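You operate a simulated robot arm through the tools that you are given. There is no shell and no other tool. Be economical: measure what you need, move in short steps, check, and stop when the job is done.

You run a simulated robot arm. Do the job below in one go: nothing can be reset, and whatever is moved stays where it is left.

Task
Seal the pink cup under the red knob once the lamp is green.
Fine: the black switch heats the press; switch it off again, slide in the middle, cup back in its spot.

Only the result counts: the job must be done as asked and must still hold three seconds after the hand-in. Knocking over, shifting, dropping, spilling or breaking anything else fails it. A push-on lid holds only when it is set on centred and level and pressed home; a screw cap is set on level and turned clockwise until tight.

Robot
A 7-joint arm with a two-finger parallel gripper, fixed in place. Base frame: the origin is at the foot of the arm, x ahead of it, y to its left, z up. Lengths are in m, angles in rad, forces in N, time in s.
With the tool pointing down near the work surface it reaches from about 0.3 to 0.7 m from the base axis. Its first joint turns from -1.152 to 1.152 rad. Payload 1.57 kg.
The TCP is the grasp point between the finger pads, 0.03 m short of the fingertips. In the tool frame z runs along the fingers and y along their closing line. Largest opening 0.11 m; finger width 0.024, thickness 0.012; the body of the gripper, 0.048 by 0.112 m, starts 0.078 m behind the TCP.
Orientation is told as [roll, pitch, yaw] about the base's x, y, z axes, in that order, counted from this pose: with the fingers straight down and closing along the base's y, the tool's x points along the base's -x, its y along +y and its z along -z.

Tools
- The arm moves only by the tool drive_tool. Its argument "deltas" is one flat list of numbers, 7 for each row, row after row: the shift along the tool's x, y, z in m, then the turn, a rotation vector about the tool's x, y, z in rad, then the closure, from 0 (fully open) to 1 (shut). In form: [x, y, z, wx, wy, wz, claw, x, y, z, wx, wy, wz, claw, ...]. A call has 1 to 20 rows; each row shifts and turns the commanded pose from where the row before left it, along the tool's axes as they then stand. Rows are played at 5 a second. More than 0.05 m and 0.15 rad between two rows, or a gripper value outside its range, and nothing of the call is played. Where a pose cannot be reached the arm comes as near as it can. A force on the tool above 70 N (or 10 N above the force at the start of the call, whichever is more), or a blocked arm, ends the call early, and 0.2 s more pass. Each finger travels about 0.108 m/s and halts on what it meets, pressing with about 40 N; the grip force reading is that of the motor and also rises with nothing between the fingers. The clock runs only during rows and for 0.2 s after the last one: add rows that do not move to give the fingers time. The reply holds the time, the measured pose of the TCP, the force on the tool along the base axes, the opening and the grip force, in the units named above and with some noise.
- Cameras (640 x 400 px; columns grow to the right, rows downward): "scene" is fixed at [0.1503, -0.3816, 1.4069]; the picture's right is [0.89, -0.46, 0.00], its down [-0.24, -0.48, -0.84] and it looks along [0.38, 0.75, -0.54] (base axes); focal length 238 px, centre (320, 200). "wrist" rides on the gripper at [0.07, 0.016, -0.141] in the tool frame; the picture's right is [-0.23, 0.97, 0.00], its down [-0.86, -0.20, -0.48] and it looks along [-0.47, -0.11, 0.88] (tool axes); focal length 222 px, centre (320, 200). There is no depth. A picture from a camera that has moved, and an enlarged one, comes with that camera's place and axes in the base frame and with its lens.
- snapshot(camera): a new picture of that camera. It takes no simulated time.
- zoom(camera, box): a new picture of the part [left, top, right, bottom] of that camera's present view, enlarged. It takes no simulated time.
- finish_job(): hands the job in; it is judged then, once.

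Go step by step. Nothing tells you positions but the pictures and the camera data: compare them with the known pose of the tool, close in by small moves and look again before you grip or let go. The budget is 120 turns and 68 pictures, counting those below and the enlarged ones. Unless the task says otherwise, let go and move clear before handing in, and close with one line.

The tools are called by a JSON object that holds its "op" and its "data". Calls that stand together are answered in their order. drive_tool: Moves the arm, as the interface text tells. Its arguments: {"type":"object","properties":{"deltas":{"type":"array"}},"required":["deltas"]} The other tools are called the same way: snapshot (camera) takes a picture; zoom (camera, box) takes an enlarged picture of a part of a camera's view; finish_job () hands the job in.

At the start:

```text
t: 0.0
eef_pos: [0.3419, 0.1123, 1.305]
tcp_rot: [0.001, -0.001, 0.001]
wrist_force: [-0.1, 1.0, 0.1]
grip_width: 0.1102
finger_force: 0.1
```

scene: 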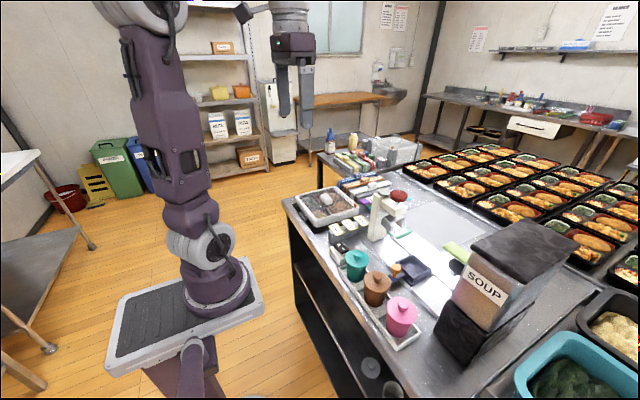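
wrist: 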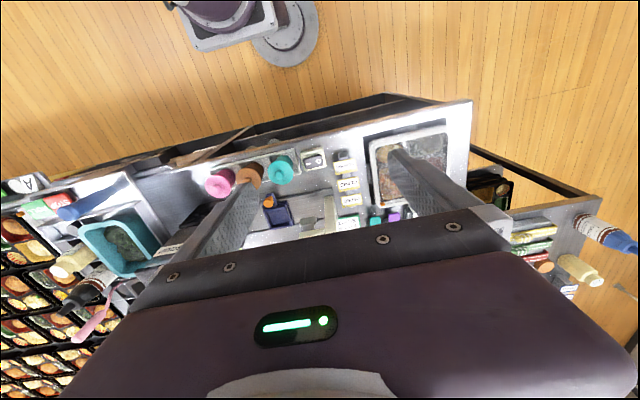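

I see a table with three lidded cups (teal, brown, pink), a press with a red knob, a slide and a switch. I'll zoom in to identify the details first.

{"op": "zoom", "data": {"camera": "scene", "box": [320, 170, 480, 270]}}

{"op": "zoom", "data": {"camera": "scene", "box": [330, 250, 490, 350]}}

{"op": "zoom", "data": {"camera": "wrist", "box": [190, 130, 390, 255]}}

```text
4.00 times, centred on (400, 220) of scene
camera zoom: at [0.1503, -0.3816, 1.4069], right [0.89, -0.46, 0.0], down [-0.24, -0.48, -0.84], along [0.38, 0.75, -0.54], focal length 952 px, centre (0, 120)
```

zoom: 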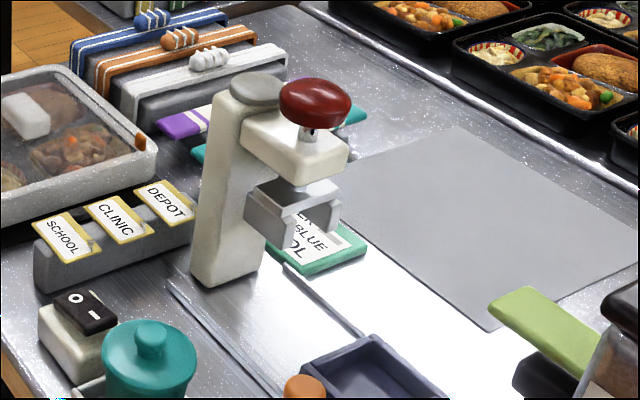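

```text
4.00 times, centred on (410, 300) of scene
camera zoom: at [0.1503, -0.3816, 1.4069], right [0.89, -0.46, 0.0], down [-0.24, -0.48, -0.84], along [0.38, 0.75, -0.54], focal length 952 px, centre (-40, -200)
```

zoom: 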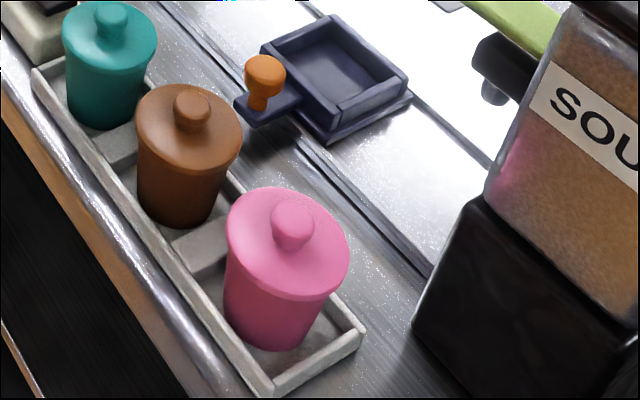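

```text
3.20 times, centred on (290, 192) of wrist
camera zoom: at [0.2739, 0.1273, 1.4459], right [0.23, 0.97, 0.0], down [0.86, -0.2, 0.48], along [0.47, -0.11, -0.88], focal length 711 px, centre (416, 224)
```

zoom: 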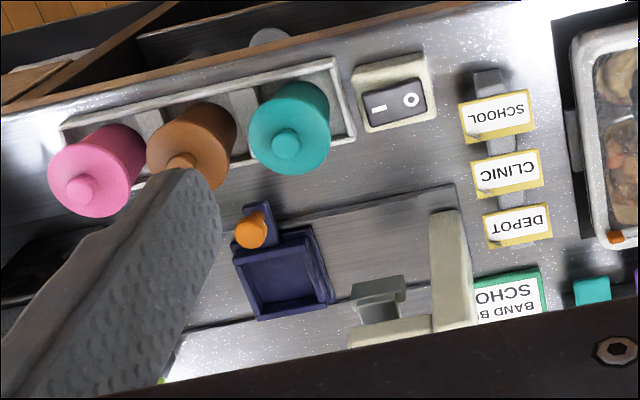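

The pink cup is at about (0.453, -0.186), with its knob top near z 0.94. The other cups sit at y -0.10 and -0.02. I'll move the wrist camera closer for a better view.

{"op": "drive_tool", "data": {"deltas": [-0.002, -0.0365, 0.025, 0, 0, 0, 0, -0.002, -0.0365, 0.025, 0, 0, 0, 0, -0.002, -0.0365, 0.025, 0, 0, 0, 0, -0.002, -0.0365, 0.025, 0, 0, 0, 0, -0.002, -0.0365, 0.025, 0, 0, 0, 0, -0.002, -0.0365, 0.025, 0, 0, 0, 0, -0.002, -0.0365, 0.025, 0, 0, 0, 0, -0.002, -0.0365, 0.025, 0, 0, 0, 0, 0, 0, 0, 0, 0, 0, 0]}}

{"op": "snapshot", "data": {"camera": "wrist"}}

{"op": "snapshot", "data": {"camera": "scene"}}

```text
t: 2.0
eef_pos: [0.358, -0.1804, 1.1056]
tcp_rot: [0.001, 0.0, 0.0]
wrist_force: [-0.4, -0.6, -0.3]
grip_width: 0.1099
finger_force: 0.2
```

```text
62 pictures are left
camera wrist: at [0.2893, -0.1661, 1.2461], right [0.23, 0.97, 0.0], down [0.86, -0.2, 0.48], along [0.47, -0.11, -0.88], focal length 222 px, centre (320, 200)
```

wrist: 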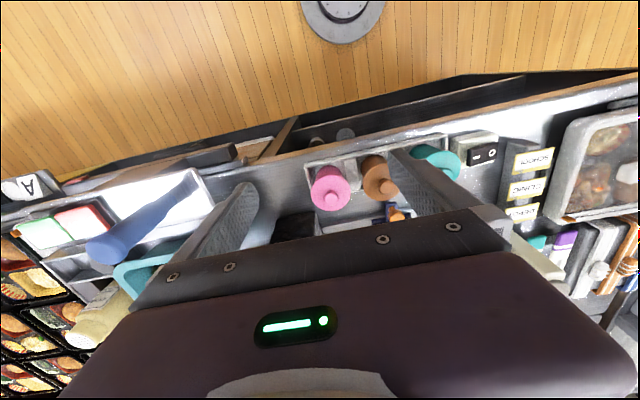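

```text
61 pictures are left
```

scene: 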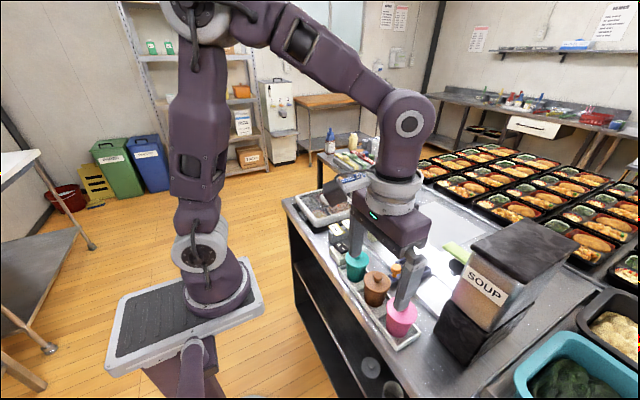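

The cups are lidded and tapered. I'll check the switch and the cup shape more closely from here.

{"op": "zoom", "data": {"camera": "wrist", "box": [440, 115, 520, 165]}}

{"op": "zoom", "data": {"camera": "wrist", "box": [290, 130, 410, 230]}}

{"op": "zoom", "data": {"camera": "scene", "box": [376, 280, 440, 360]}}

```text
8.00 times, centred on (480, 140) of wrist
camera zoom: at [0.2893, -0.1661, 1.2461], right [0.23, 0.97, 0.0], down [0.86, -0.2, 0.48], along [0.47, -0.11, -0.88], focal length 1777 px, centre (-960, 680)
```

zoom: 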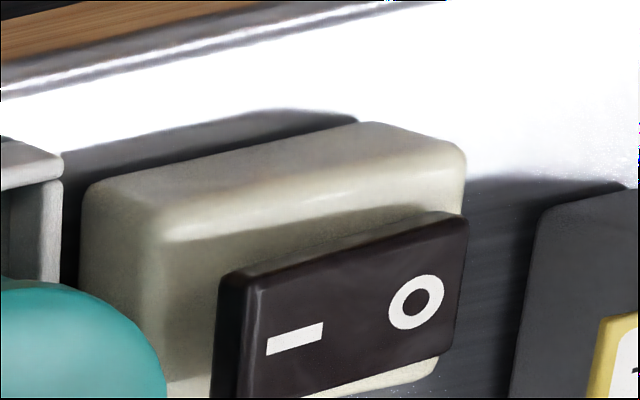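

```text
4.00 times, centred on (350, 180) of wrist
camera zoom: at [0.2893, -0.1661, 1.2461], right [0.23, 0.97, 0.0], down [0.86, -0.2, 0.48], along [0.47, -0.11, -0.88], focal length 888 px, centre (200, 280)
```

zoom: 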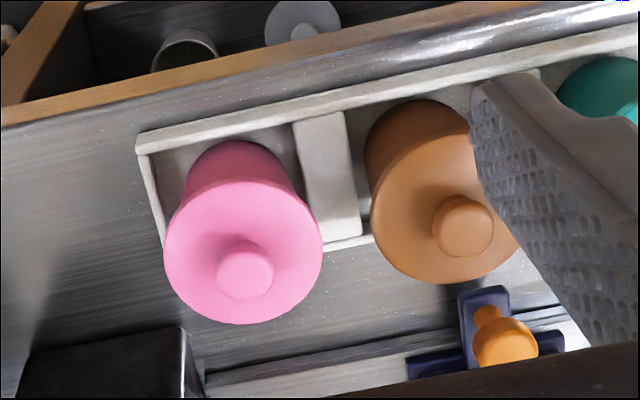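

```text
5.00 times, centred on (408, 320) of scene
camera zoom: at [0.1503, -0.3817, 1.4069], right [0.89, -0.46, 0.0], down [-0.24, -0.48, -0.84], along [0.38, 0.75, -0.54], focal length 1190 px, centre (-120, -400)
```

zoom: 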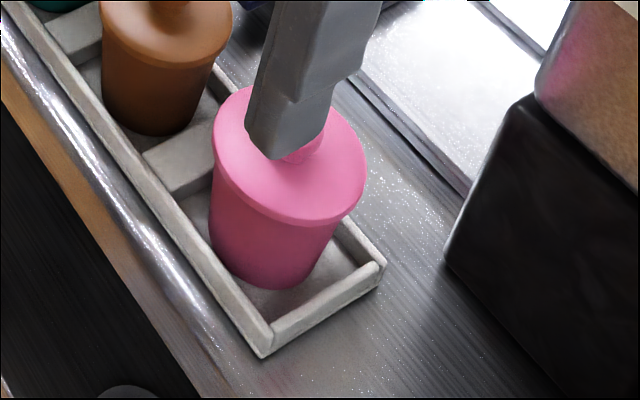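

The switch's O side is down, so it's off, and the raised "–" side is at about (0.465, 0.063). I'll move above it with the fingers closed.

{"op": "drive_tool", "data": {"deltas": [-0.01515, 0.0346, 0.0108, 0, 0, 0, 1, -0.01515, 0.0346, 0.0108, 0, 0, 0, 1, -0.01515, 0.0346, 0.0108, 0, 0, 0, 1, -0.01515, 0.0346, 0.0108, 0, 0, 0, 1, -0.01515, 0.0346, 0.0108, 0, 0, 0, 1, -0.01515, 0.0346, 0.0108, 0, 0, 0, 1, -0.01515, 0.0346, 0.0108, 0, 0, 0, 1, 0, 0, 0.04, 0, 0, 0, 1, 0, 0, 0.04, 0, 0, 0, 1, 0, 0, 0, 0, 0, 0, 1]}}

{"op": "snapshot", "data": {"camera": "wrist"}}

{"op": "zoom", "data": {"camera": "scene", "box": [320, 180, 448, 260]}}

```text
t: 4.2
eef_pos: [0.466, 0.0601, 0.9492]
tcp_rot: [0.0, 0.002, 0.001]
wrist_force: [-0.5, -0.6, -0.3]
grip_width: 0.0
finger_force: 21.6
```

```text
57 pictures are left
camera wrist: at [0.3971, 0.076, 1.0894], right [0.23, 0.97, 0.0], down [0.85, -0.2, 0.48], along [0.47, -0.11, -0.88], focal length 222 px, centre (320, 200)
```

wrist: 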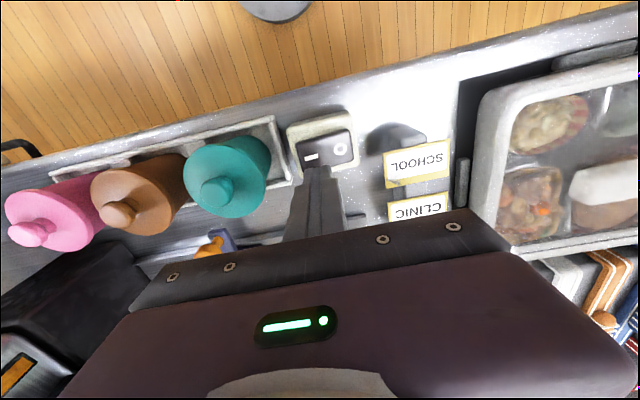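

```text
5.00 times, centred on (384, 220) of scene
camera zoom: at [0.1503, -0.3816, 1.4069], right [0.89, -0.46, 0.0], down [-0.24, -0.48, -0.84], along [0.38, 0.75, -0.54], focal length 1190 px, centre (0, 100)
```

zoom: 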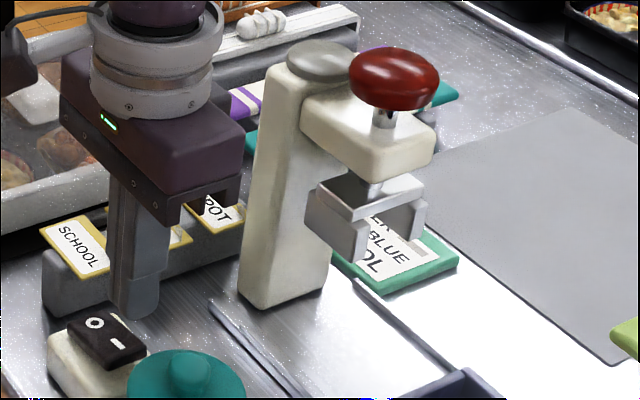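

{"op": "zoom", "data": {"camera": "wrist", "box": [270, 100, 370, 180]}}

```text
5.00 times, centred on (320, 140) of wrist
camera zoom: at [0.3971, 0.076, 1.0894], right [0.23, 0.97, 0.0], down [0.85, -0.2, 0.48], along [0.47, -0.11, -0.88], focal length 1111 px, centre (320, 500)
```

zoom: 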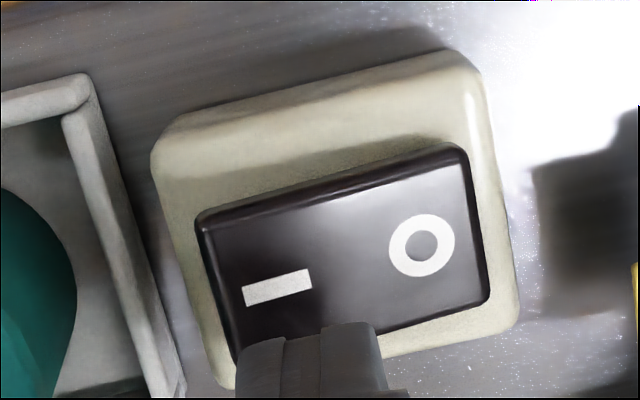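

{"op": "drive_tool", "data": {"deltas": [0.009, -0.01, 0, 0, 0, 0, 1, 0, 0, 0.01, 0, 0, 0, 1, 0, 0, 0.01, 0, 0, 0, 1, 0, 0, 0.005, 0, 0, 0, 1, 0, 0, 0.005, 0, 0, 0, 1, 0, 0, 0.003, 0, 0, 0, 1]}}

{"op": "zoom", "data": {"camera": "wrist", "box": [270, 100, 370, 180]}}

```text
t: 5.4
eef_pos: [0.4566, 0.0507, 0.9251]
tcp_rot: [-0.001, -0.004, -0.003]
wrist_force: [-10.3, -3.1, 28.9]
grip_width: 0.0
finger_force: 21.5
stopped in row 5: the force on the tool passed its limit (the readings are from after the stop); the commanded pose is now the measured one
```

```text
5.00 times, centred on (320, 140) of wrist
camera zoom: at [0.3877, 0.0655, 1.0661], right [0.23, 0.97, 0.0], down [0.85, -0.2, 0.48], along [0.47, -0.11, -0.88], focal length 1111 px, centre (320, 500)
```

zoom: 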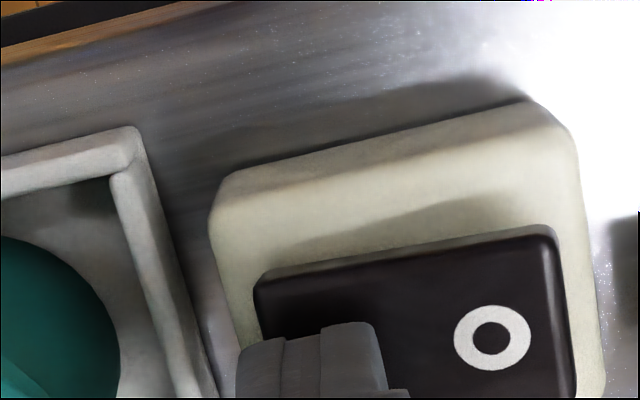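

{"op": "drive_tool", "data": {"deltas": [0, 0, -0.03, 0, 0, 0, 1, 0, 0, 0, 0, 0, 0, 1]}}

{"op": "zoom", "data": {"camera": "wrist", "box": [270, 100, 370, 180]}}

{"op": "zoom", "data": {"camera": "scene", "box": [320, 180, 448, 260]}}

```text
t: 6.0
eef_pos: [0.4586, 0.0515, 0.9537]
tcp_rot: [-0.003, -0.002, -0.003]
wrist_force: [-0.4, 0.1, 0.2]
grip_width: 0.0001
finger_force: 21.0
```

```text
5.00 times, centred on (320, 140) of wrist
camera zoom: at [0.3888, 0.0668, 1.0945], right [0.23, 0.97, 0.0], down [0.85, -0.2, 0.48], along [0.47, -0.11, -0.88], focal length 1111 px, centre (320, 500)
```

zoom: 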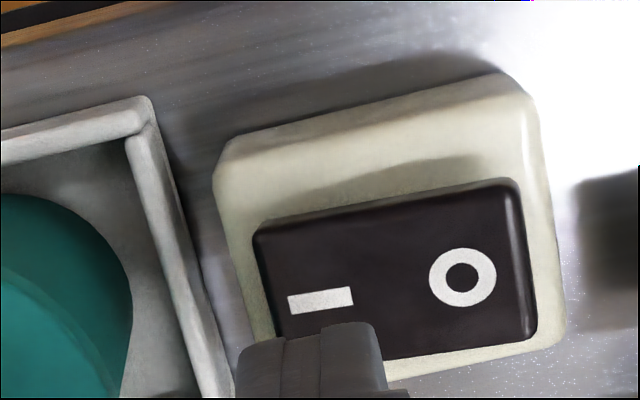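

```text
5.00 times, centred on (384, 220) of scene
camera zoom: at [0.1503, -0.3816, 1.4069], right [0.89, -0.46, 0.0], down [-0.24, -0.48, -0.84], along [0.38, 0.75, -0.54], focal length 1190 px, centre (0, 100)
```

zoom: 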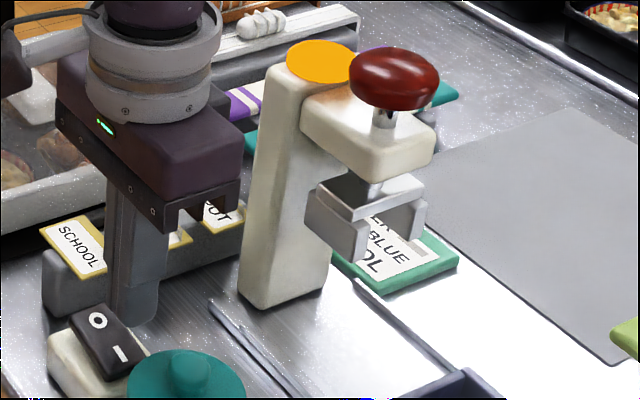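

The lamp went orange, so the press is heating. Next I'll go above the pink cup.

{"op": "drive_tool", "data": {"deltas": [0, 0, -0.04, 0, 0, 0, 1, 0, 0, -0.04, 0, 0, 0, 1, 0.001, -0.0475, 0, 0, 0, 0, 0.6, 0.001, -0.0475, 0, 0, 0, 0, 0.6, 0.001, -0.0475, 0, 0, 0, 0, 0.6, 0.001, -0.0475, 0, 0, 0, 0, 0.6, 0.001, -0.0475, 0, 0, 0, 0, 0.6, 0, 0, 0, 0, 0, 0, 0.6]}}

{"op": "snapshot", "data": {"camera": "wrist"}}

{"op": "zoom", "data": {"camera": "scene", "box": [350, 230, 478, 350]}}

```text
t: 7.8
eef_pos: [0.4524, -0.1888, 1.0367]
tcp_rot: [-0.001, -0.003, -0.002]
wrist_force: [-0.3, 0.0, 0.1]
grip_width: 0.0442
finger_force: 0.1
```

```text
51 pictures are left
camera wrist: at [0.3831, -0.1732, 1.1774], right [0.23, 0.97, 0.0], down [0.85, -0.2, 0.48], along [0.47, -0.11, -0.88], focal length 222 px, centre (320, 200)
```

wrist: 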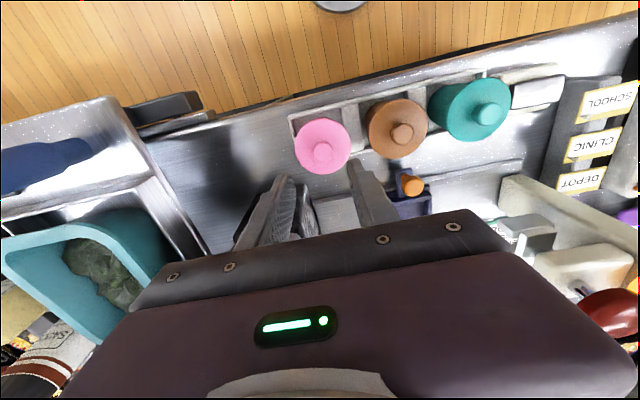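

```text
3.33 times, centred on (414, 290) of scene
camera zoom: at [0.1503, -0.3817, 1.4069], right [0.89, -0.46, 0.0], down [-0.24, -0.48, -0.84], along [0.38, 0.75, -0.54], focal length 794 px, centre (7, -100)
```

zoom: 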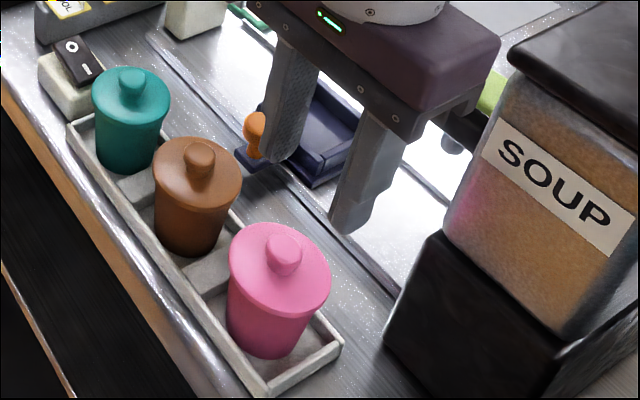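

{"op": "drive_tool", "data": {"deltas": [0.001, 0.0028, 0, 0, 0, 0, 0.6, 0, 0, 0.03, 0, 0, 0, 0.6, 0, 0, 0.03, 0, 0, 0, 0.6, 0, 0, 0.014, 0, 0, 0, 0.6, 0, 0, 0, 0, 0, 0, 0.6]}}

{"op": "zoom", "data": {"camera": "wrist", "box": [260, 110, 380, 210]}}

{"op": "zoom", "data": {"camera": "scene", "box": [360, 270, 440, 350]}}

```text
t: 9.0
eef_pos: [0.4517, -0.1852, 0.9617]
tcp_rot: [0.001, -0.003, -0.001]
wrist_force: [-0.2, -0.3, -0.9]
grip_width: 0.0443
finger_force: 0.0
```

```text
4.00 times, centred on (320, 160) of wrist
camera zoom: at [0.3835, -0.1689, 1.1025], right [0.23, 0.97, 0.0], down [0.85, -0.2, 0.48], along [0.47, -0.11, -0.88], focal length 888 px, centre (320, 360)
```

zoom: 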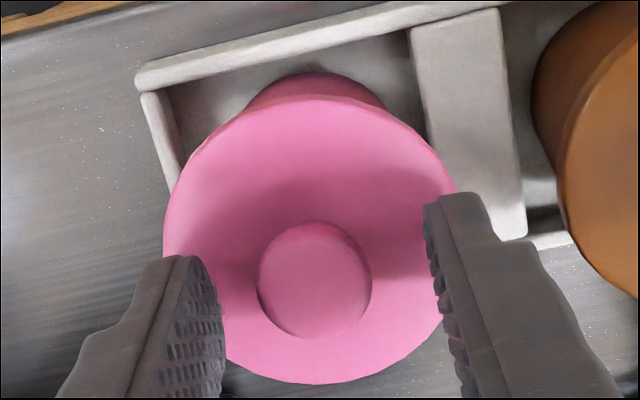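

```text
5.00 times, centred on (400, 310) of scene
camera zoom: at [0.1503, -0.3816, 1.4069], right [0.89, -0.46, 0.0], down [-0.24, -0.48, -0.84], along [0.38, 0.75, -0.54], focal length 1190 px, centre (-80, -350)
```

zoom: 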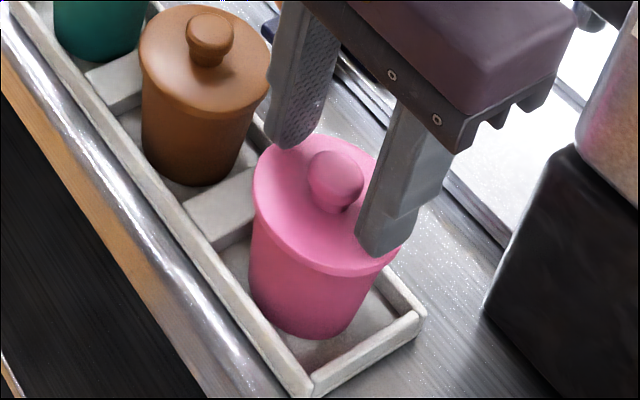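

{"op": "drive_tool", "data": {"deltas": [0, 0, 0.004, 0, 0, 0, 0.6, 0, 0, 0, 0, 0, 0, 0.9, 0, 0, 0, 0, 0, 0, 0.9, 0, 0, 0, 0, 0, 0, 0.9]}}

{"op": "zoom", "data": {"camera": "scene", "box": [360, 270, 440, 350]}}

```text
t: 10.0
eef_pos: [0.4526, -0.1835, 0.9577]
tcp_rot: [0.0, -0.003, -0.002]
wrist_force: [0.1, -2.3, 2.7]
grip_width: 0.0179
finger_force: 32.5
```

```text
5.00 times, centred on (400, 310) of scene
camera zoom: at [0.1503, -0.3817, 1.4069], right [0.89, -0.46, 0.0], down [-0.24, -0.48, -0.84], along [0.38, 0.75, -0.54], focal length 1190 px, centre (-80, -350)
```

zoom: 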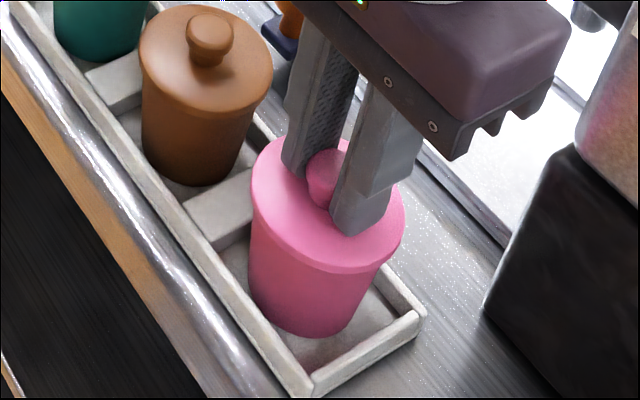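

I have the knob. I'll lift a few millimetres to test whether the cup rises with its lid.

{"op": "drive_tool", "data": {"deltas": [0, 0, -0.004, 0, 0, 0, 0.9, 0, 0, -0.004, 0, 0, 0, 0.9, 0, 0, -0.002, 0, 0, 0, 0.9, 0, 0, 0, 0, 0, 0, 0.9]}}

{"op": "zoom", "data": {"camera": "scene", "box": [360, 270, 440, 350]}}

```text
t: 11.0
eef_pos: [0.4507, -0.1839, 0.9675]
tcp_rot: [-0.003, -0.003, -0.002]
wrist_force: [-0.4, -0.7, -1.4]
grip_width: 0.0183
finger_force: 33.0
```

```text
5.00 times, centred on (400, 310) of scene
camera zoom: at [0.1503, -0.3816, 1.4069], right [0.89, -0.46, 0.0], down [-0.24, -0.48, -0.84], along [0.38, 0.75, -0.54], focal length 1190 px, centre (-80, -350)
```

zoom: 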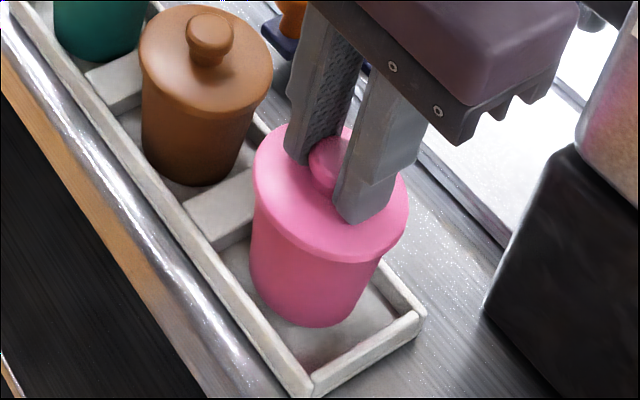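

The whole cup lifts with its lid. I'll raise it and measure the slide tray.

{"op": "drive_tool", "data": {"deltas": [0, 0, -0.035, 0, 0, 0, 0.9, 0, 0, -0.035, 0, 0, 0, 0.9, -0.012, 0.02, 0, 0, 0, 0, 0.9, -0.018, 0.026, 0, 0, 0, 0, 0.9, -0.018, 0.026, 0, 0, 0, 0, 0.9, -0.018, 0.026, 0, 0, 0, 0, 0.9, -0.012, 0.0, 0, 0, 0, 0, 0.9, 0, 0, 0, 0, 0, 0, 0.9]}}

{"op": "snapshot", "data": {"camera": "wrist"}}

{"op": "snapshot", "data": {"camera": "scene"}}

```text
t: 12.8
eef_pos: [0.529, -0.0861, 1.0375]
tcp_rot: [-0.001, -0.003, -0.002]
wrist_force: [0.4, 0.2, -0.7]
grip_width: 0.0183
finger_force: 32.7
```

```text
45 pictures are left
camera wrist: at [0.4602, -0.0703, 1.1772], right [0.23, 0.97, 0.0], down [0.85, -0.2, 0.48], along [0.47, -0.11, -0.88], focal length 222 px, centre (320, 200)
```

wrist: 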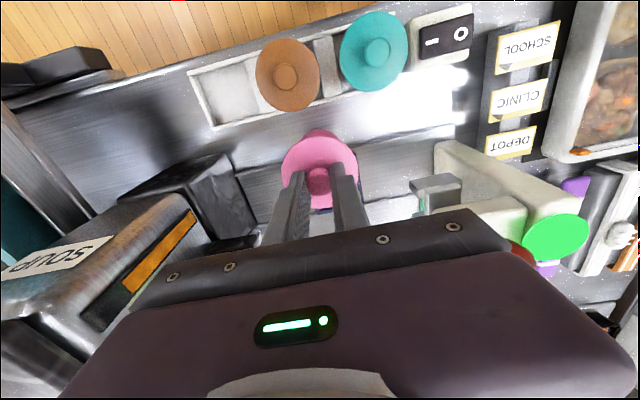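

```text
44 pictures are left
```

scene: 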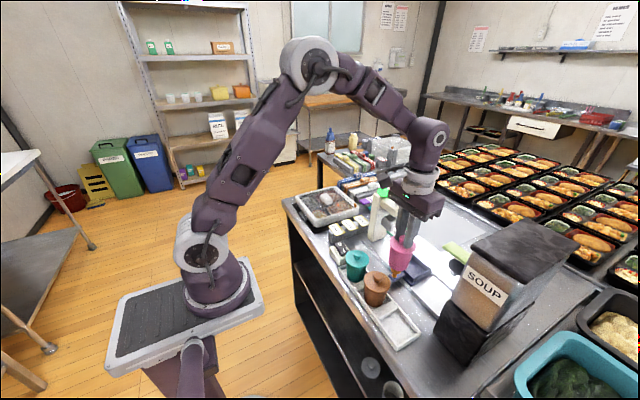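

The lamp is green. I'll zoom on the slide to fix its position.

{"op": "zoom", "data": {"camera": "scene", "box": [370, 230, 450, 290]}}

{"op": "zoom", "data": {"camera": "wrist", "box": [220, 100, 520, 270]}}

```text
6.67 times, centred on (410, 260) of scene
camera zoom: at [0.1504, -0.3816, 1.4069], right [0.89, -0.46, 0.0], down [-0.24, -0.48, -0.84], along [0.38, 0.75, -0.54], focal length 1587 px, centre (-280, -200)
```

zoom: 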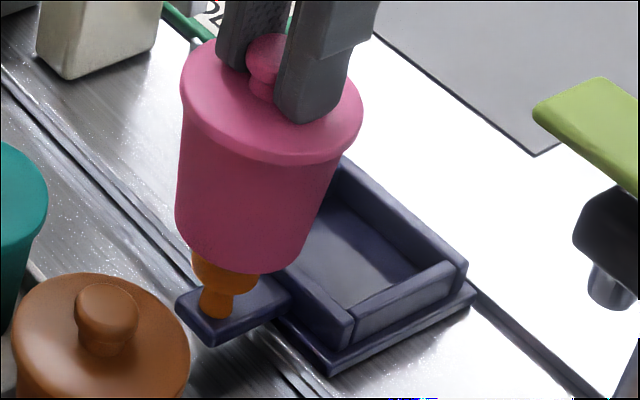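

```text
2.13 times, centred on (370, 185) of wrist
camera zoom: at [0.4602, -0.0703, 1.1772], right [0.23, 0.97, 0.0], down [0.85, -0.2, 0.48], along [0.47, -0.11, -0.88], focal length 474 px, centre (213, 232)
```

zoom: 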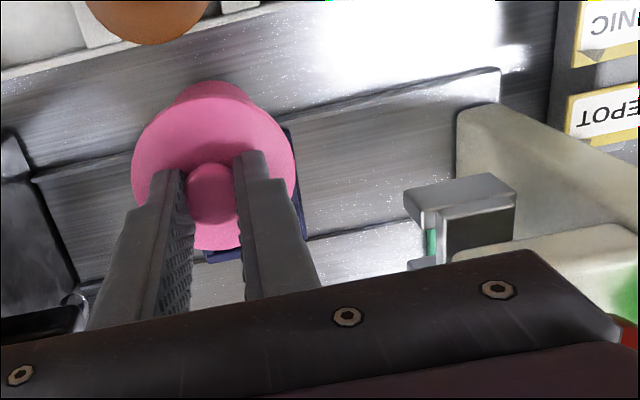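

{"op": "drive_tool", "data": {"deltas": [-0.035, 0, 0, 0, 0, 0, 0.9, -0.035, -0.001, 0, 0, 0, 0, 0.9, 0, 0, 0.03, 0, 0, 0, 0.9, 0, 0, 0.01, 0, 0, 0, 0.9, 0, 0, 0, 0, 0, 0, 0.9]}}

{"op": "zoom", "data": {"camera": "scene", "box": [370, 230, 450, 290]}}

{"op": "zoom", "data": {"camera": "wrist", "box": [220, 60, 420, 220]}}

```text
t: 14.0
eef_pos: [0.5983, -0.0872, 0.9961]
tcp_rot: [-0.001, -0.003, -0.001]
wrist_force: [0.0, 0.3, -0.8]
grip_width: 0.0179
finger_force: 32.2
```

```text
6.67 times, centred on (410, 260) of scene
camera zoom: at [0.1504, -0.3816, 1.4069], right [0.89, -0.46, 0.0], down [-0.24, -0.48, -0.84], along [0.38, 0.75, -0.54], focal length 1587 px, centre (-280, -200)
```

zoom: 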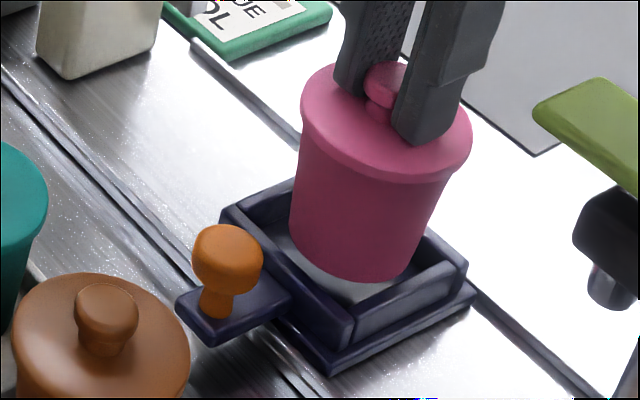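

```text
2.50 times, centred on (320, 140) of wrist
camera zoom: at [0.5291, -0.0717, 1.137], right [0.23, 0.97, 0.0], down [0.85, -0.2, 0.48], along [0.47, -0.11, -0.88], focal length 555 px, centre (320, 350)
```

zoom: 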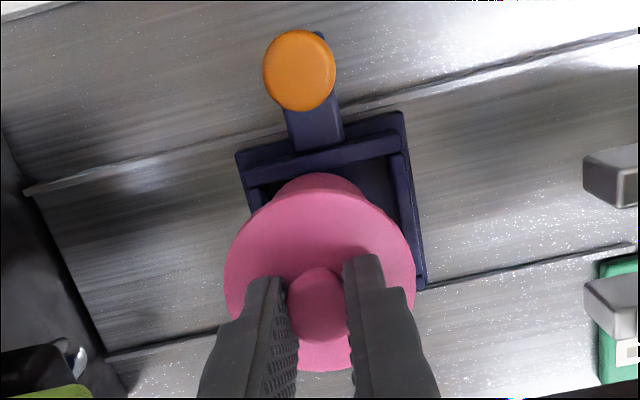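

{"op": "drive_tool", "data": {"deltas": [-0.005, 0.004, 0, 0, 0, 0, 0.9, 0, 0, 0.012, 0, 0, 0, 0.9, 0, 0, 0.008, 0, 0, 0, 0.9, 0, 0, 0, 0, 0, 0, 0.9]}}

{"op": "zoom", "data": {"camera": "scene", "box": [370, 230, 450, 290]}}

{"op": "zoom", "data": {"camera": "wrist", "box": [220, 60, 420, 220]}}

```text
t: 15.0
eef_pos: [0.6043, -0.0827, 0.9775]
tcp_rot: [-0.001, -0.004, -0.002]
wrist_force: [0.7, -0.4, -1.7]
grip_width: 0.0182
finger_force: 32.3
```

```text
6.67 times, centred on (410, 260) of scene
camera zoom: at [0.1504, -0.3816, 1.4069], right [0.89, -0.46, 0.0], down [-0.24, -0.48, -0.84], along [0.38, 0.75, -0.54], focal length 1587 px, centre (-280, -200)
```

zoom: 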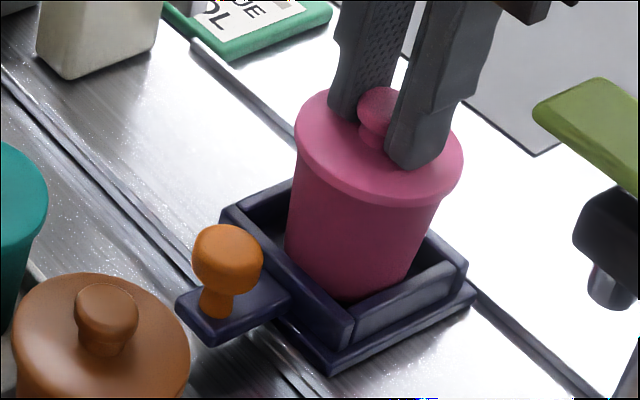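

```text
2.50 times, centred on (320, 140) of wrist
camera zoom: at [0.5348, -0.0682, 1.1178], right [0.23, 0.97, 0.0], down [0.85, -0.2, 0.48], along [0.47, -0.11, -0.88], focal length 555 px, centre (320, 350)
```

zoom: 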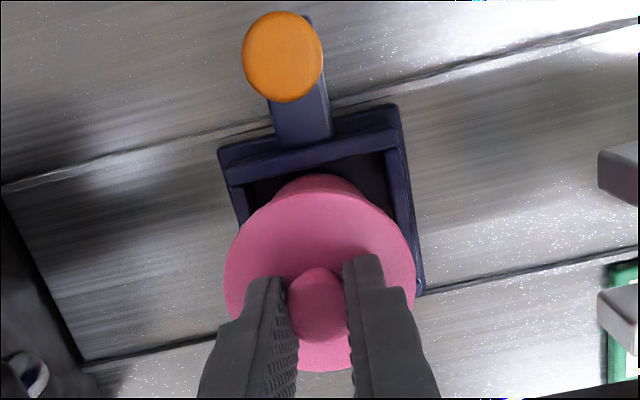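

Alignment looks good, with the tray centre near (0.604, -0.082). I'll lower gently.

{"op": "drive_tool", "data": {"deltas": [0, 0.001, 0.005, 0, 0, 0, 0.9, 0, 0, 0.004, 0, 0, 0, 0.9, 0, 0, 0.003, 0, 0, 0, 0.9, 0, 0, 0, 0, 0, 0, 0.9]}}

{"op": "zoom", "data": {"camera": "scene", "box": [370, 230, 450, 290]}}

```text
t: 15.9
eef_pos: [0.6059, -0.0829, 0.9713]
tcp_rot: [-0.005, -0.015, 0.0]
wrist_force: [-1.4, -0.2, 13.4]
grip_width: 0.0183
finger_force: 32.8
stopped in row 4: the force on the tool passed its limit (the readings are from after the stop); the commanded pose is now the measured one
```

```text
6.67 times, centred on (410, 260) of scene
camera zoom: at [0.15, -0.3816, 1.4069], right [0.89, -0.46, 0.0], down [-0.24, -0.48, -0.84], along [0.38, 0.75, -0.54], focal length 1587 px, centre (-280, -200)
```

zoom: 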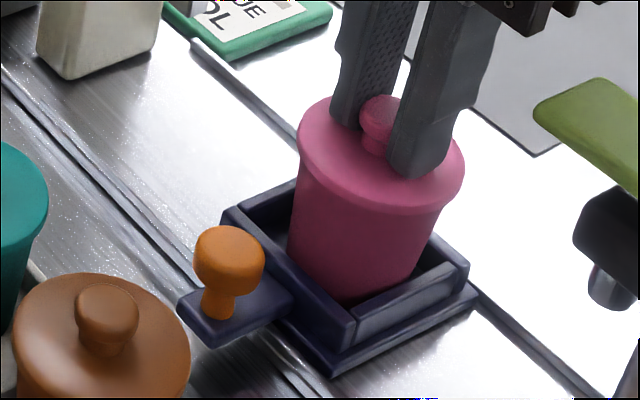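

{"op": "zoom", "data": {"camera": "wrist", "box": [260, 70, 380, 170]}}

```text
4.00 times, centred on (320, 120) of wrist
camera zoom: at [0.5359, -0.0676, 1.111], right [0.23, 0.97, 0.0], down [0.85, -0.2, 0.49], along [0.48, -0.11, -0.87], focal length 888 px, centre (320, 520)
```

zoom: 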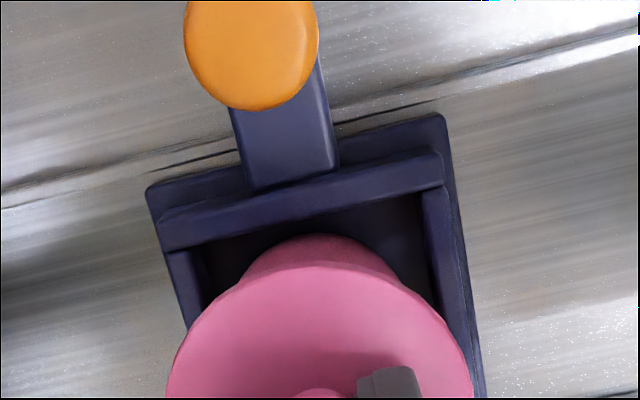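

The cup is on the slide floor with clearance on all sides. I'll release it and rise.

{"op": "drive_tool", "data": {"deltas": [0, 0, 0, 0, 0, 0, 0.75, 0, 0, 0, 0, 0, 0, 0.65, 0, 0, 0, 0, 0, 0, 0.65, 0, 0, -0.03, 0, 0, 0, 0.65, 0, 0, -0.04, 0, 0, 0, 0.65, 0, 0, 0, 0, 0, 0, 0.65]}}

{"op": "zoom", "data": {"camera": "scene", "box": [360, 180, 450, 290]}}

{"op": "snapshot", "data": {"camera": "wrist"}}

```text
t: 17.3
eef_pos: [0.6056, -0.0833, 1.0396]
tcp_rot: [-0.003, -0.011, -0.002]
wrist_force: [-1.1, 0.9, -0.3]
grip_width: 0.0385
finger_force: 0.1
```

```text
3.64 times, centred on (405, 235) of scene
camera zoom: at [0.1503, -0.3816, 1.4069], right [0.89, -0.46, 0.0], down [-0.24, -0.48, -0.84], along [0.38, 0.75, -0.54], focal length 866 px, centre (11, 73)
```

zoom: 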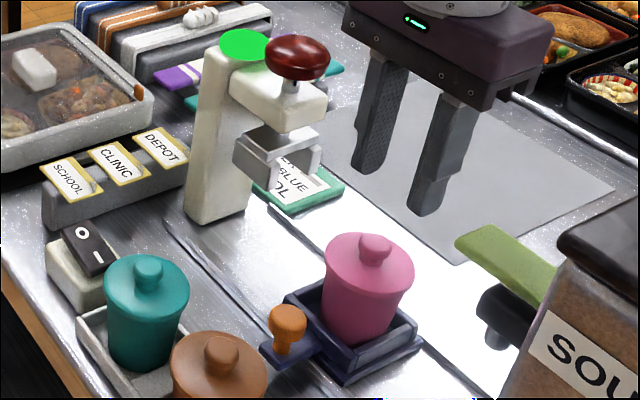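

```text
34 pictures are left
camera wrist: at [0.5353, -0.0674, 1.1796], right [0.23, 0.97, 0.0], down [0.85, -0.2, 0.49], along [0.48, -0.11, -0.87], focal length 222 px, centre (320, 200)
```

wrist: 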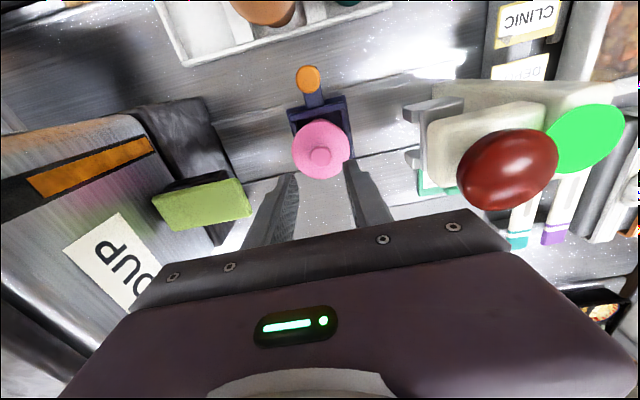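

The red knob is at about (0.61, 0.035), z 1.05, with the press head centred near y 0.034. The slide handle is at (0.538, -0.082), and I'll go there now.

{"op": "drive_tool", "data": {"deltas": [0.034, 0, 0, 0, 0.01, 0, 0.5, 0.034, 0.001, 0, 0, 0, 0, 0.5, 0, 0, 0.04, 0, 0, 0, 0.5, 0, 0, 0.035, 0, 0, 0, 0.5, 0, 0, 0, 0, 0, 0, 0.5]}}

{"op": "snapshot", "data": {"camera": "wrist"}}

{"op": "zoom", "data": {"camera": "scene", "box": [370, 230, 450, 290]}}

```text
t: 18.5
eef_pos: [0.5374, -0.0826, 0.9622]
tcp_rot: [-0.003, 0.0, -0.001]
wrist_force: [0.1, -0.6, -0.1]
grip_width: 0.0551
finger_force: 0.0
```

```text
33 pictures are left
camera wrist: at [0.4677, -0.0668, 1.1025], right [0.23, 0.97, 0.0], down [0.85, -0.2, 0.48], along [0.47, -0.11, -0.88], focal length 222 px, centre (320, 200)
```

wrist: 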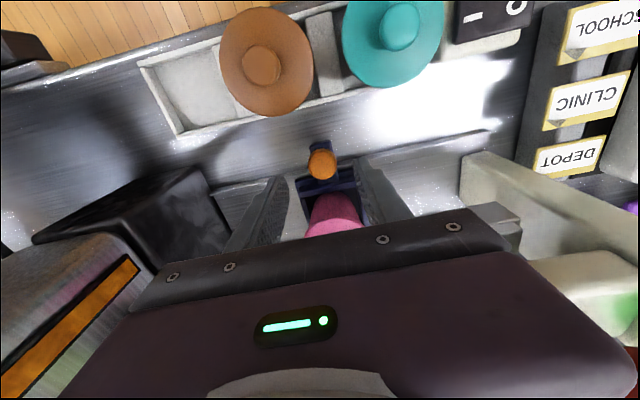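

```text
6.67 times, centred on (410, 260) of scene
camera zoom: at [0.1503, -0.3816, 1.4069], right [0.89, -0.46, 0.0], down [-0.24, -0.48, -0.84], along [0.38, 0.75, -0.54], focal length 1587 px, centre (-280, -200)
```

zoom: 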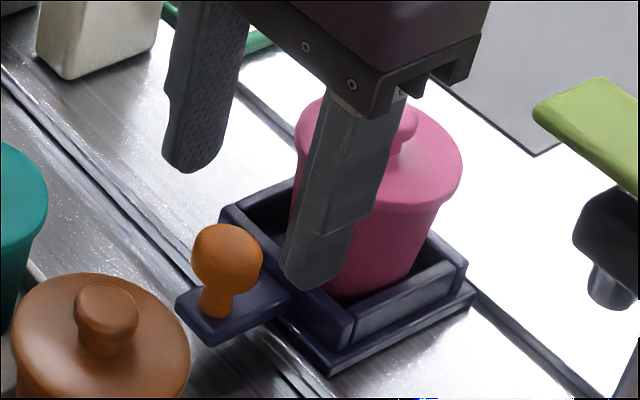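

{"op": "drive_tool", "data": {"deltas": [0, 0.001, 0.03, 0, 0, 0, 0.5, 0, 0, 0.018, 0, 0, 0, 0.5, 0, 0, 0, 0, 0, 0, 0.9, 0, 0, 0, 0, 0, 0, 0.9, 0, 0, 0, 0, 0, 0, 0.9]}}

{"op": "zoom", "data": {"camera": "scene", "box": [360, 180, 450, 290]}}

```text
t: 19.7
eef_pos: [0.5375, -0.081, 0.9138]
tcp_rot: [-0.004, 0.001, -0.001]
wrist_force: [-0.3, 0.3, -1.7]
grip_width: 0.0263
finger_force: 37.0
```

```text
3.64 times, centred on (405, 235) of scene
camera zoom: at [0.1503, -0.3816, 1.4069], right [0.89, -0.46, 0.0], down [-0.24, -0.48, -0.84], along [0.38, 0.75, -0.54], focal length 866 px, centre (11, 73)
```

zoom: 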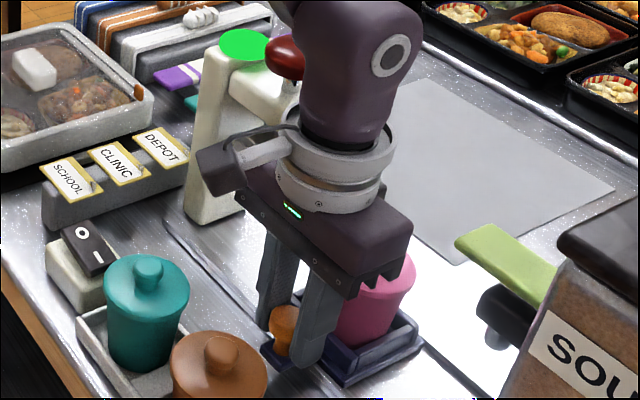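

I'm holding the handle. I'll push the slide gently toward the press.

{"op": "drive_tool", "data": {"deltas": [0, 0.006, 0, 0, 0, 0, 0.9, 0, 0.01, 0, 0, 0, 0, 0.9, 0, 0.012, 0, 0, 0, 0, 0.9, 0, 0.012, 0, 0, 0, 0, 0.9, 0, 0.012, 0, 0, 0, 0, 0.9, 0, 0.012, 0, 0, 0, 0, 0.9, 0, 0.01, 0, 0, 0, 0, 0.9, 0, 0.006, 0, 0, 0, 0, 0.9, 0, 0, 0, 0, 0, 0, 0.9]}}

{"op": "zoom", "data": {"camera": "scene", "box": [360, 180, 450, 290]}}

{"op": "snapshot", "data": {"camera": "wrist"}}

```text
t: 21.5
eef_pos: [0.5372, -0.0127, 0.9169]
tcp_rot: [-0.016, 0.004, -0.024]
wrist_force: [2.8, -13.2, -3.9]
grip_width: 0.0263
finger_force: 37.6
stopped in row 8: the force on the tool passed its limit (the readings are from after the stop); the commanded pose is now the measured one
```

```text
3.64 times, centred on (405, 235) of scene
camera zoom: at [0.1505, -0.382, 1.4067], right [0.89, -0.46, 0.0], down [-0.24, -0.48, -0.84], along [0.38, 0.75, -0.54], focal length 866 px, centre (11, 73)
```

zoom: 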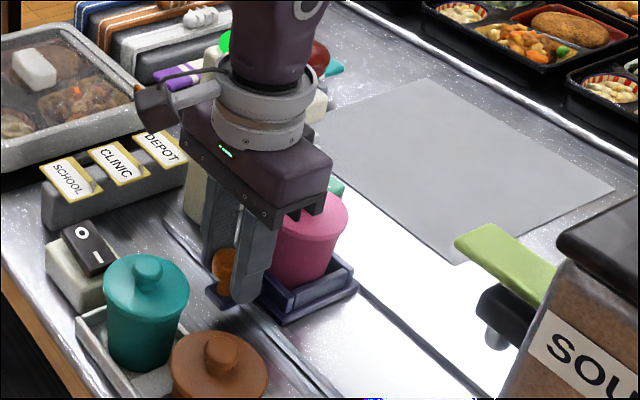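

```text
29 pictures are left
camera wrist: at [0.469, 0.0052, 1.0571], right [0.25, 0.97, -0.02], down [0.85, -0.21, 0.48], along [0.46, -0.13, -0.88], focal length 222 px, centre (320, 200)
```

wrist: 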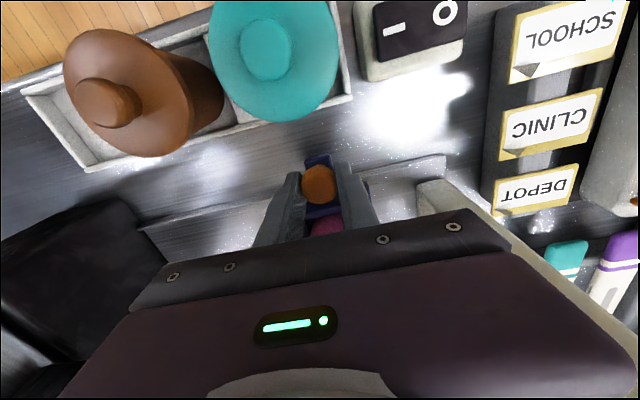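

{"op": "zoom", "data": {"camera": "scene", "box": [400, 210, 450, 260]}}

{"op": "zoom", "data": {"camera": "wrist", "box": [250, 140, 490, 250]}}

```text
8.00 times, centred on (425, 235) of scene
camera zoom: at [0.1505, -0.382, 1.4067], right [0.89, -0.46, 0.0], down [-0.24, -0.48, -0.84], along [0.38, 0.75, -0.54], focal length 1905 px, centre (-520, -80)
```

zoom: 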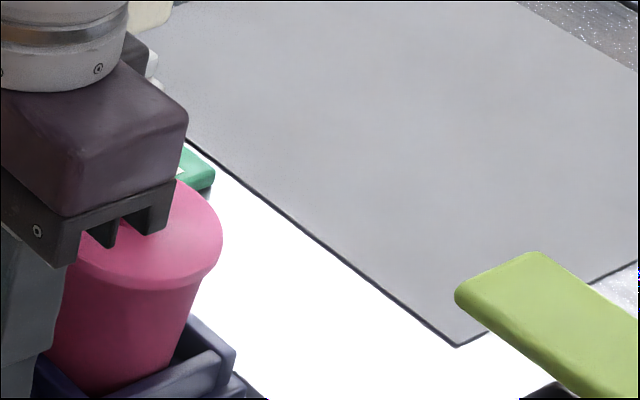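

```text
2.67 times, centred on (370, 195) of wrist
camera zoom: at [0.469, 0.0052, 1.0571], right [0.25, 0.97, -0.02], down [0.85, -0.21, 0.48], along [0.46, -0.13, -0.88], focal length 592 px, centre (187, 213)
```

zoom: 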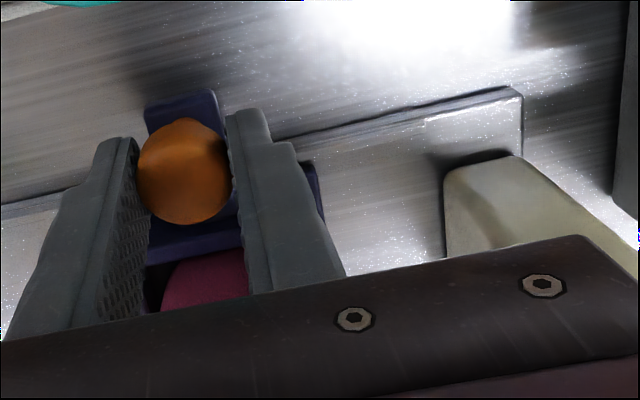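

Something blocked the slide after about 68 mm. I'll let go and back away to see what it was.

{"op": "drive_tool", "data": {"deltas": [0, -0.003, 0, 0, 0, 0, 0.75, 0, 0, 0, 0, 0, 0, 0.5, 0.01, 0, 0, 0, 0, 0, 0.5, 0.01, 0, -0.04, 0, 0, 0, 0.5, 0.03, -0.02, -0.03, 0, 0, 0, 0.5, 0.03, -0.03, -0.02, 0.016, 0, -0.024, 0.5, 0, -0.04, -0.02, 0, 0, 0, 0.5, 0, -0.04, -0.02, 0, 0, 0, 0.5, 0, 0, 0, 0, 0, 0, 0.5]}}

{"op": "zoom", "data": {"camera": "scene", "box": [370, 180, 450, 260]}}

{"op": "snapshot", "data": {"camera": "wrist"}}

```text
t: 23.5
eef_pos: [0.4585, -0.1404, 1.0498]
tcp_rot: [-0.029, 0.004, 0.003]
wrist_force: [-0.3, -0.6, 0.7]
grip_width: 0.0549
finger_force: 0.1
```

```text
5.00 times, centred on (410, 220) of scene
camera zoom: at [0.1503, -0.3817, 1.4069], right [0.89, -0.46, 0.0], down [-0.24, -0.48, -0.84], along [0.38, 0.75, -0.54], focal length 1190 px, centre (-130, 100)
```

zoom: 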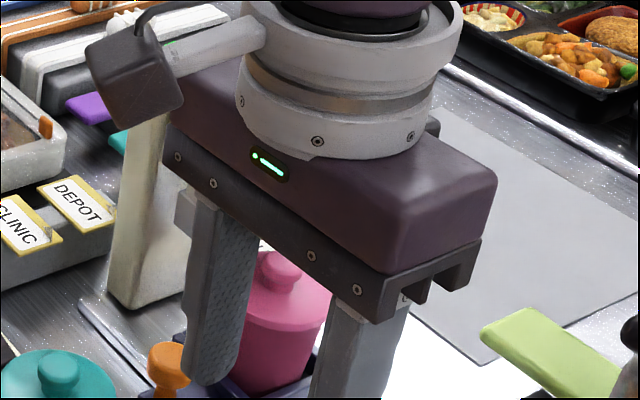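

```text
25 pictures are left
camera wrist: at [0.3896, -0.1223, 1.1907], right [0.22, 0.97, -0.03], down [0.86, -0.18, 0.48], along [0.46, -0.13, -0.88], focal length 222 px, centre (320, 200)
```

wrist: 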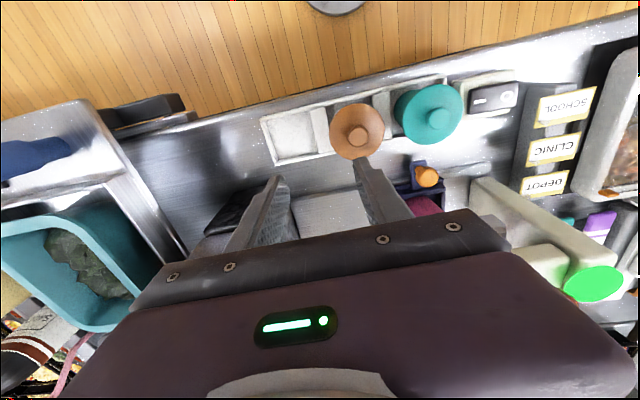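

{"op": "drive_tool", "data": {"deltas": [0.03, -0.02, -0.03, -0.028, 0, 0, 0.5, 0.03, -0.02, -0.03, 0, 0, 0, 0.5, 0.03, -0.02, -0.03, 0, 0, 0, 0.5, 0.0, -0.04, 0, 0, 0, 0, 0.5, 0, 0, 0, 0, 0, 0, 0.5]}}

{"op": "zoom", "data": {"camera": "scene", "box": [360, 170, 440, 260]}}

```text
t: 24.7
eef_pos: [0.3682, -0.2425, 1.1427]
tcp_rot: [-0.001, 0.004, 0.002]
wrist_force: [0.5, -0.6, 0.2]
grip_width: 0.0547
finger_force: 0.0
```

```text
4.44 times, centred on (400, 215) of scene
camera zoom: at [0.1503, -0.3817, 1.4069], right [0.89, -0.46, 0.0], down [-0.24, -0.48, -0.84], along [0.38, 0.75, -0.54], focal length 1058 px, centre (-36, 133)
```

zoom: 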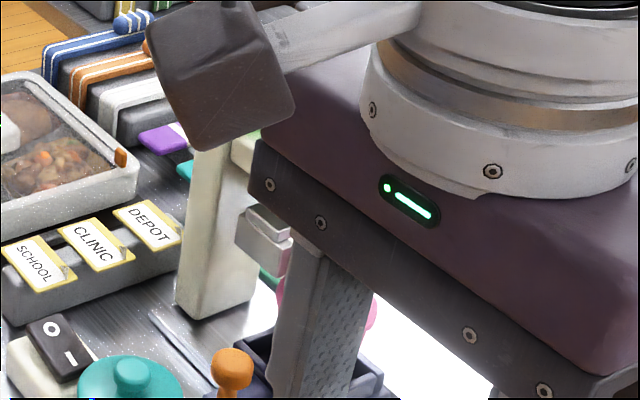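

{"op": "drive_tool", "data": {"deltas": [0, 0.04, -0.02, 0, 0, 0, 0.5, 0, 0.04, -0.02, 0, 0, 0, 0.5, 0, 0.04, -0.02, 0, 0, 0, 0.5, 0, 0.04, -0.02, 0, 0, 0, 0.5, 0, 0.04, -0.02, 0, 0, 0, 0.5, 0, 0.04, -0.02, 0, 0, 0, 0.5, 0, 0.04, 0, 0, 0, 0, 0.5, 0, 0, 0, 0, 0, 0, 0.5]}}

{"op": "zoom", "data": {"camera": "scene", "box": [360, 180, 440, 260]}}

{"op": "zoom", "data": {"camera": "wrist", "box": [240, 120, 440, 260]}}

```text
t: 26.5
eef_pos: [0.3685, 0.0417, 1.2617]
tcp_rot: [-0.003, 0.003, 0.005]
wrist_force: [-0.4, -0.3, 0.2]
grip_width: 0.0551
finger_force: 0.1
```

```text
5.00 times, centred on (400, 220) of scene
camera zoom: at [0.1503, -0.3816, 1.4069], right [0.89, -0.46, 0.0], down [-0.24, -0.48, -0.84], along [0.38, 0.75, -0.54], focal length 1190 px, centre (-80, 100)
```

zoom: 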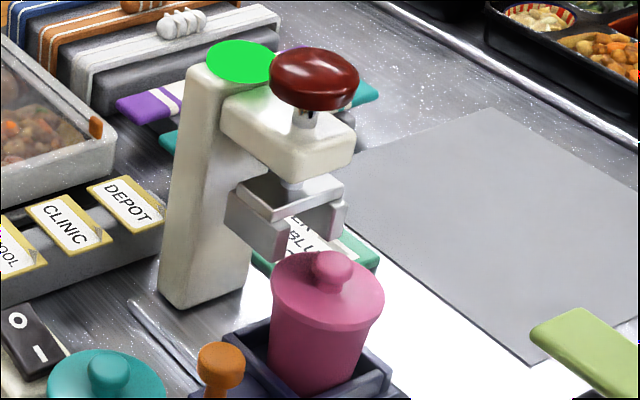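

```text
2.86 times, centred on (340, 190) of wrist
camera zoom: at [0.2995, 0.0563, 1.4023], right [0.22, 0.97, 0.0], down [0.86, -0.2, 0.48], along [0.46, -0.11, -0.88], focal length 635 px, centre (263, 229)
```

zoom: 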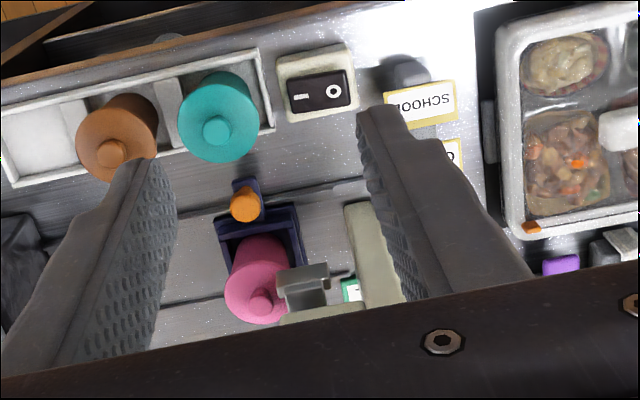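

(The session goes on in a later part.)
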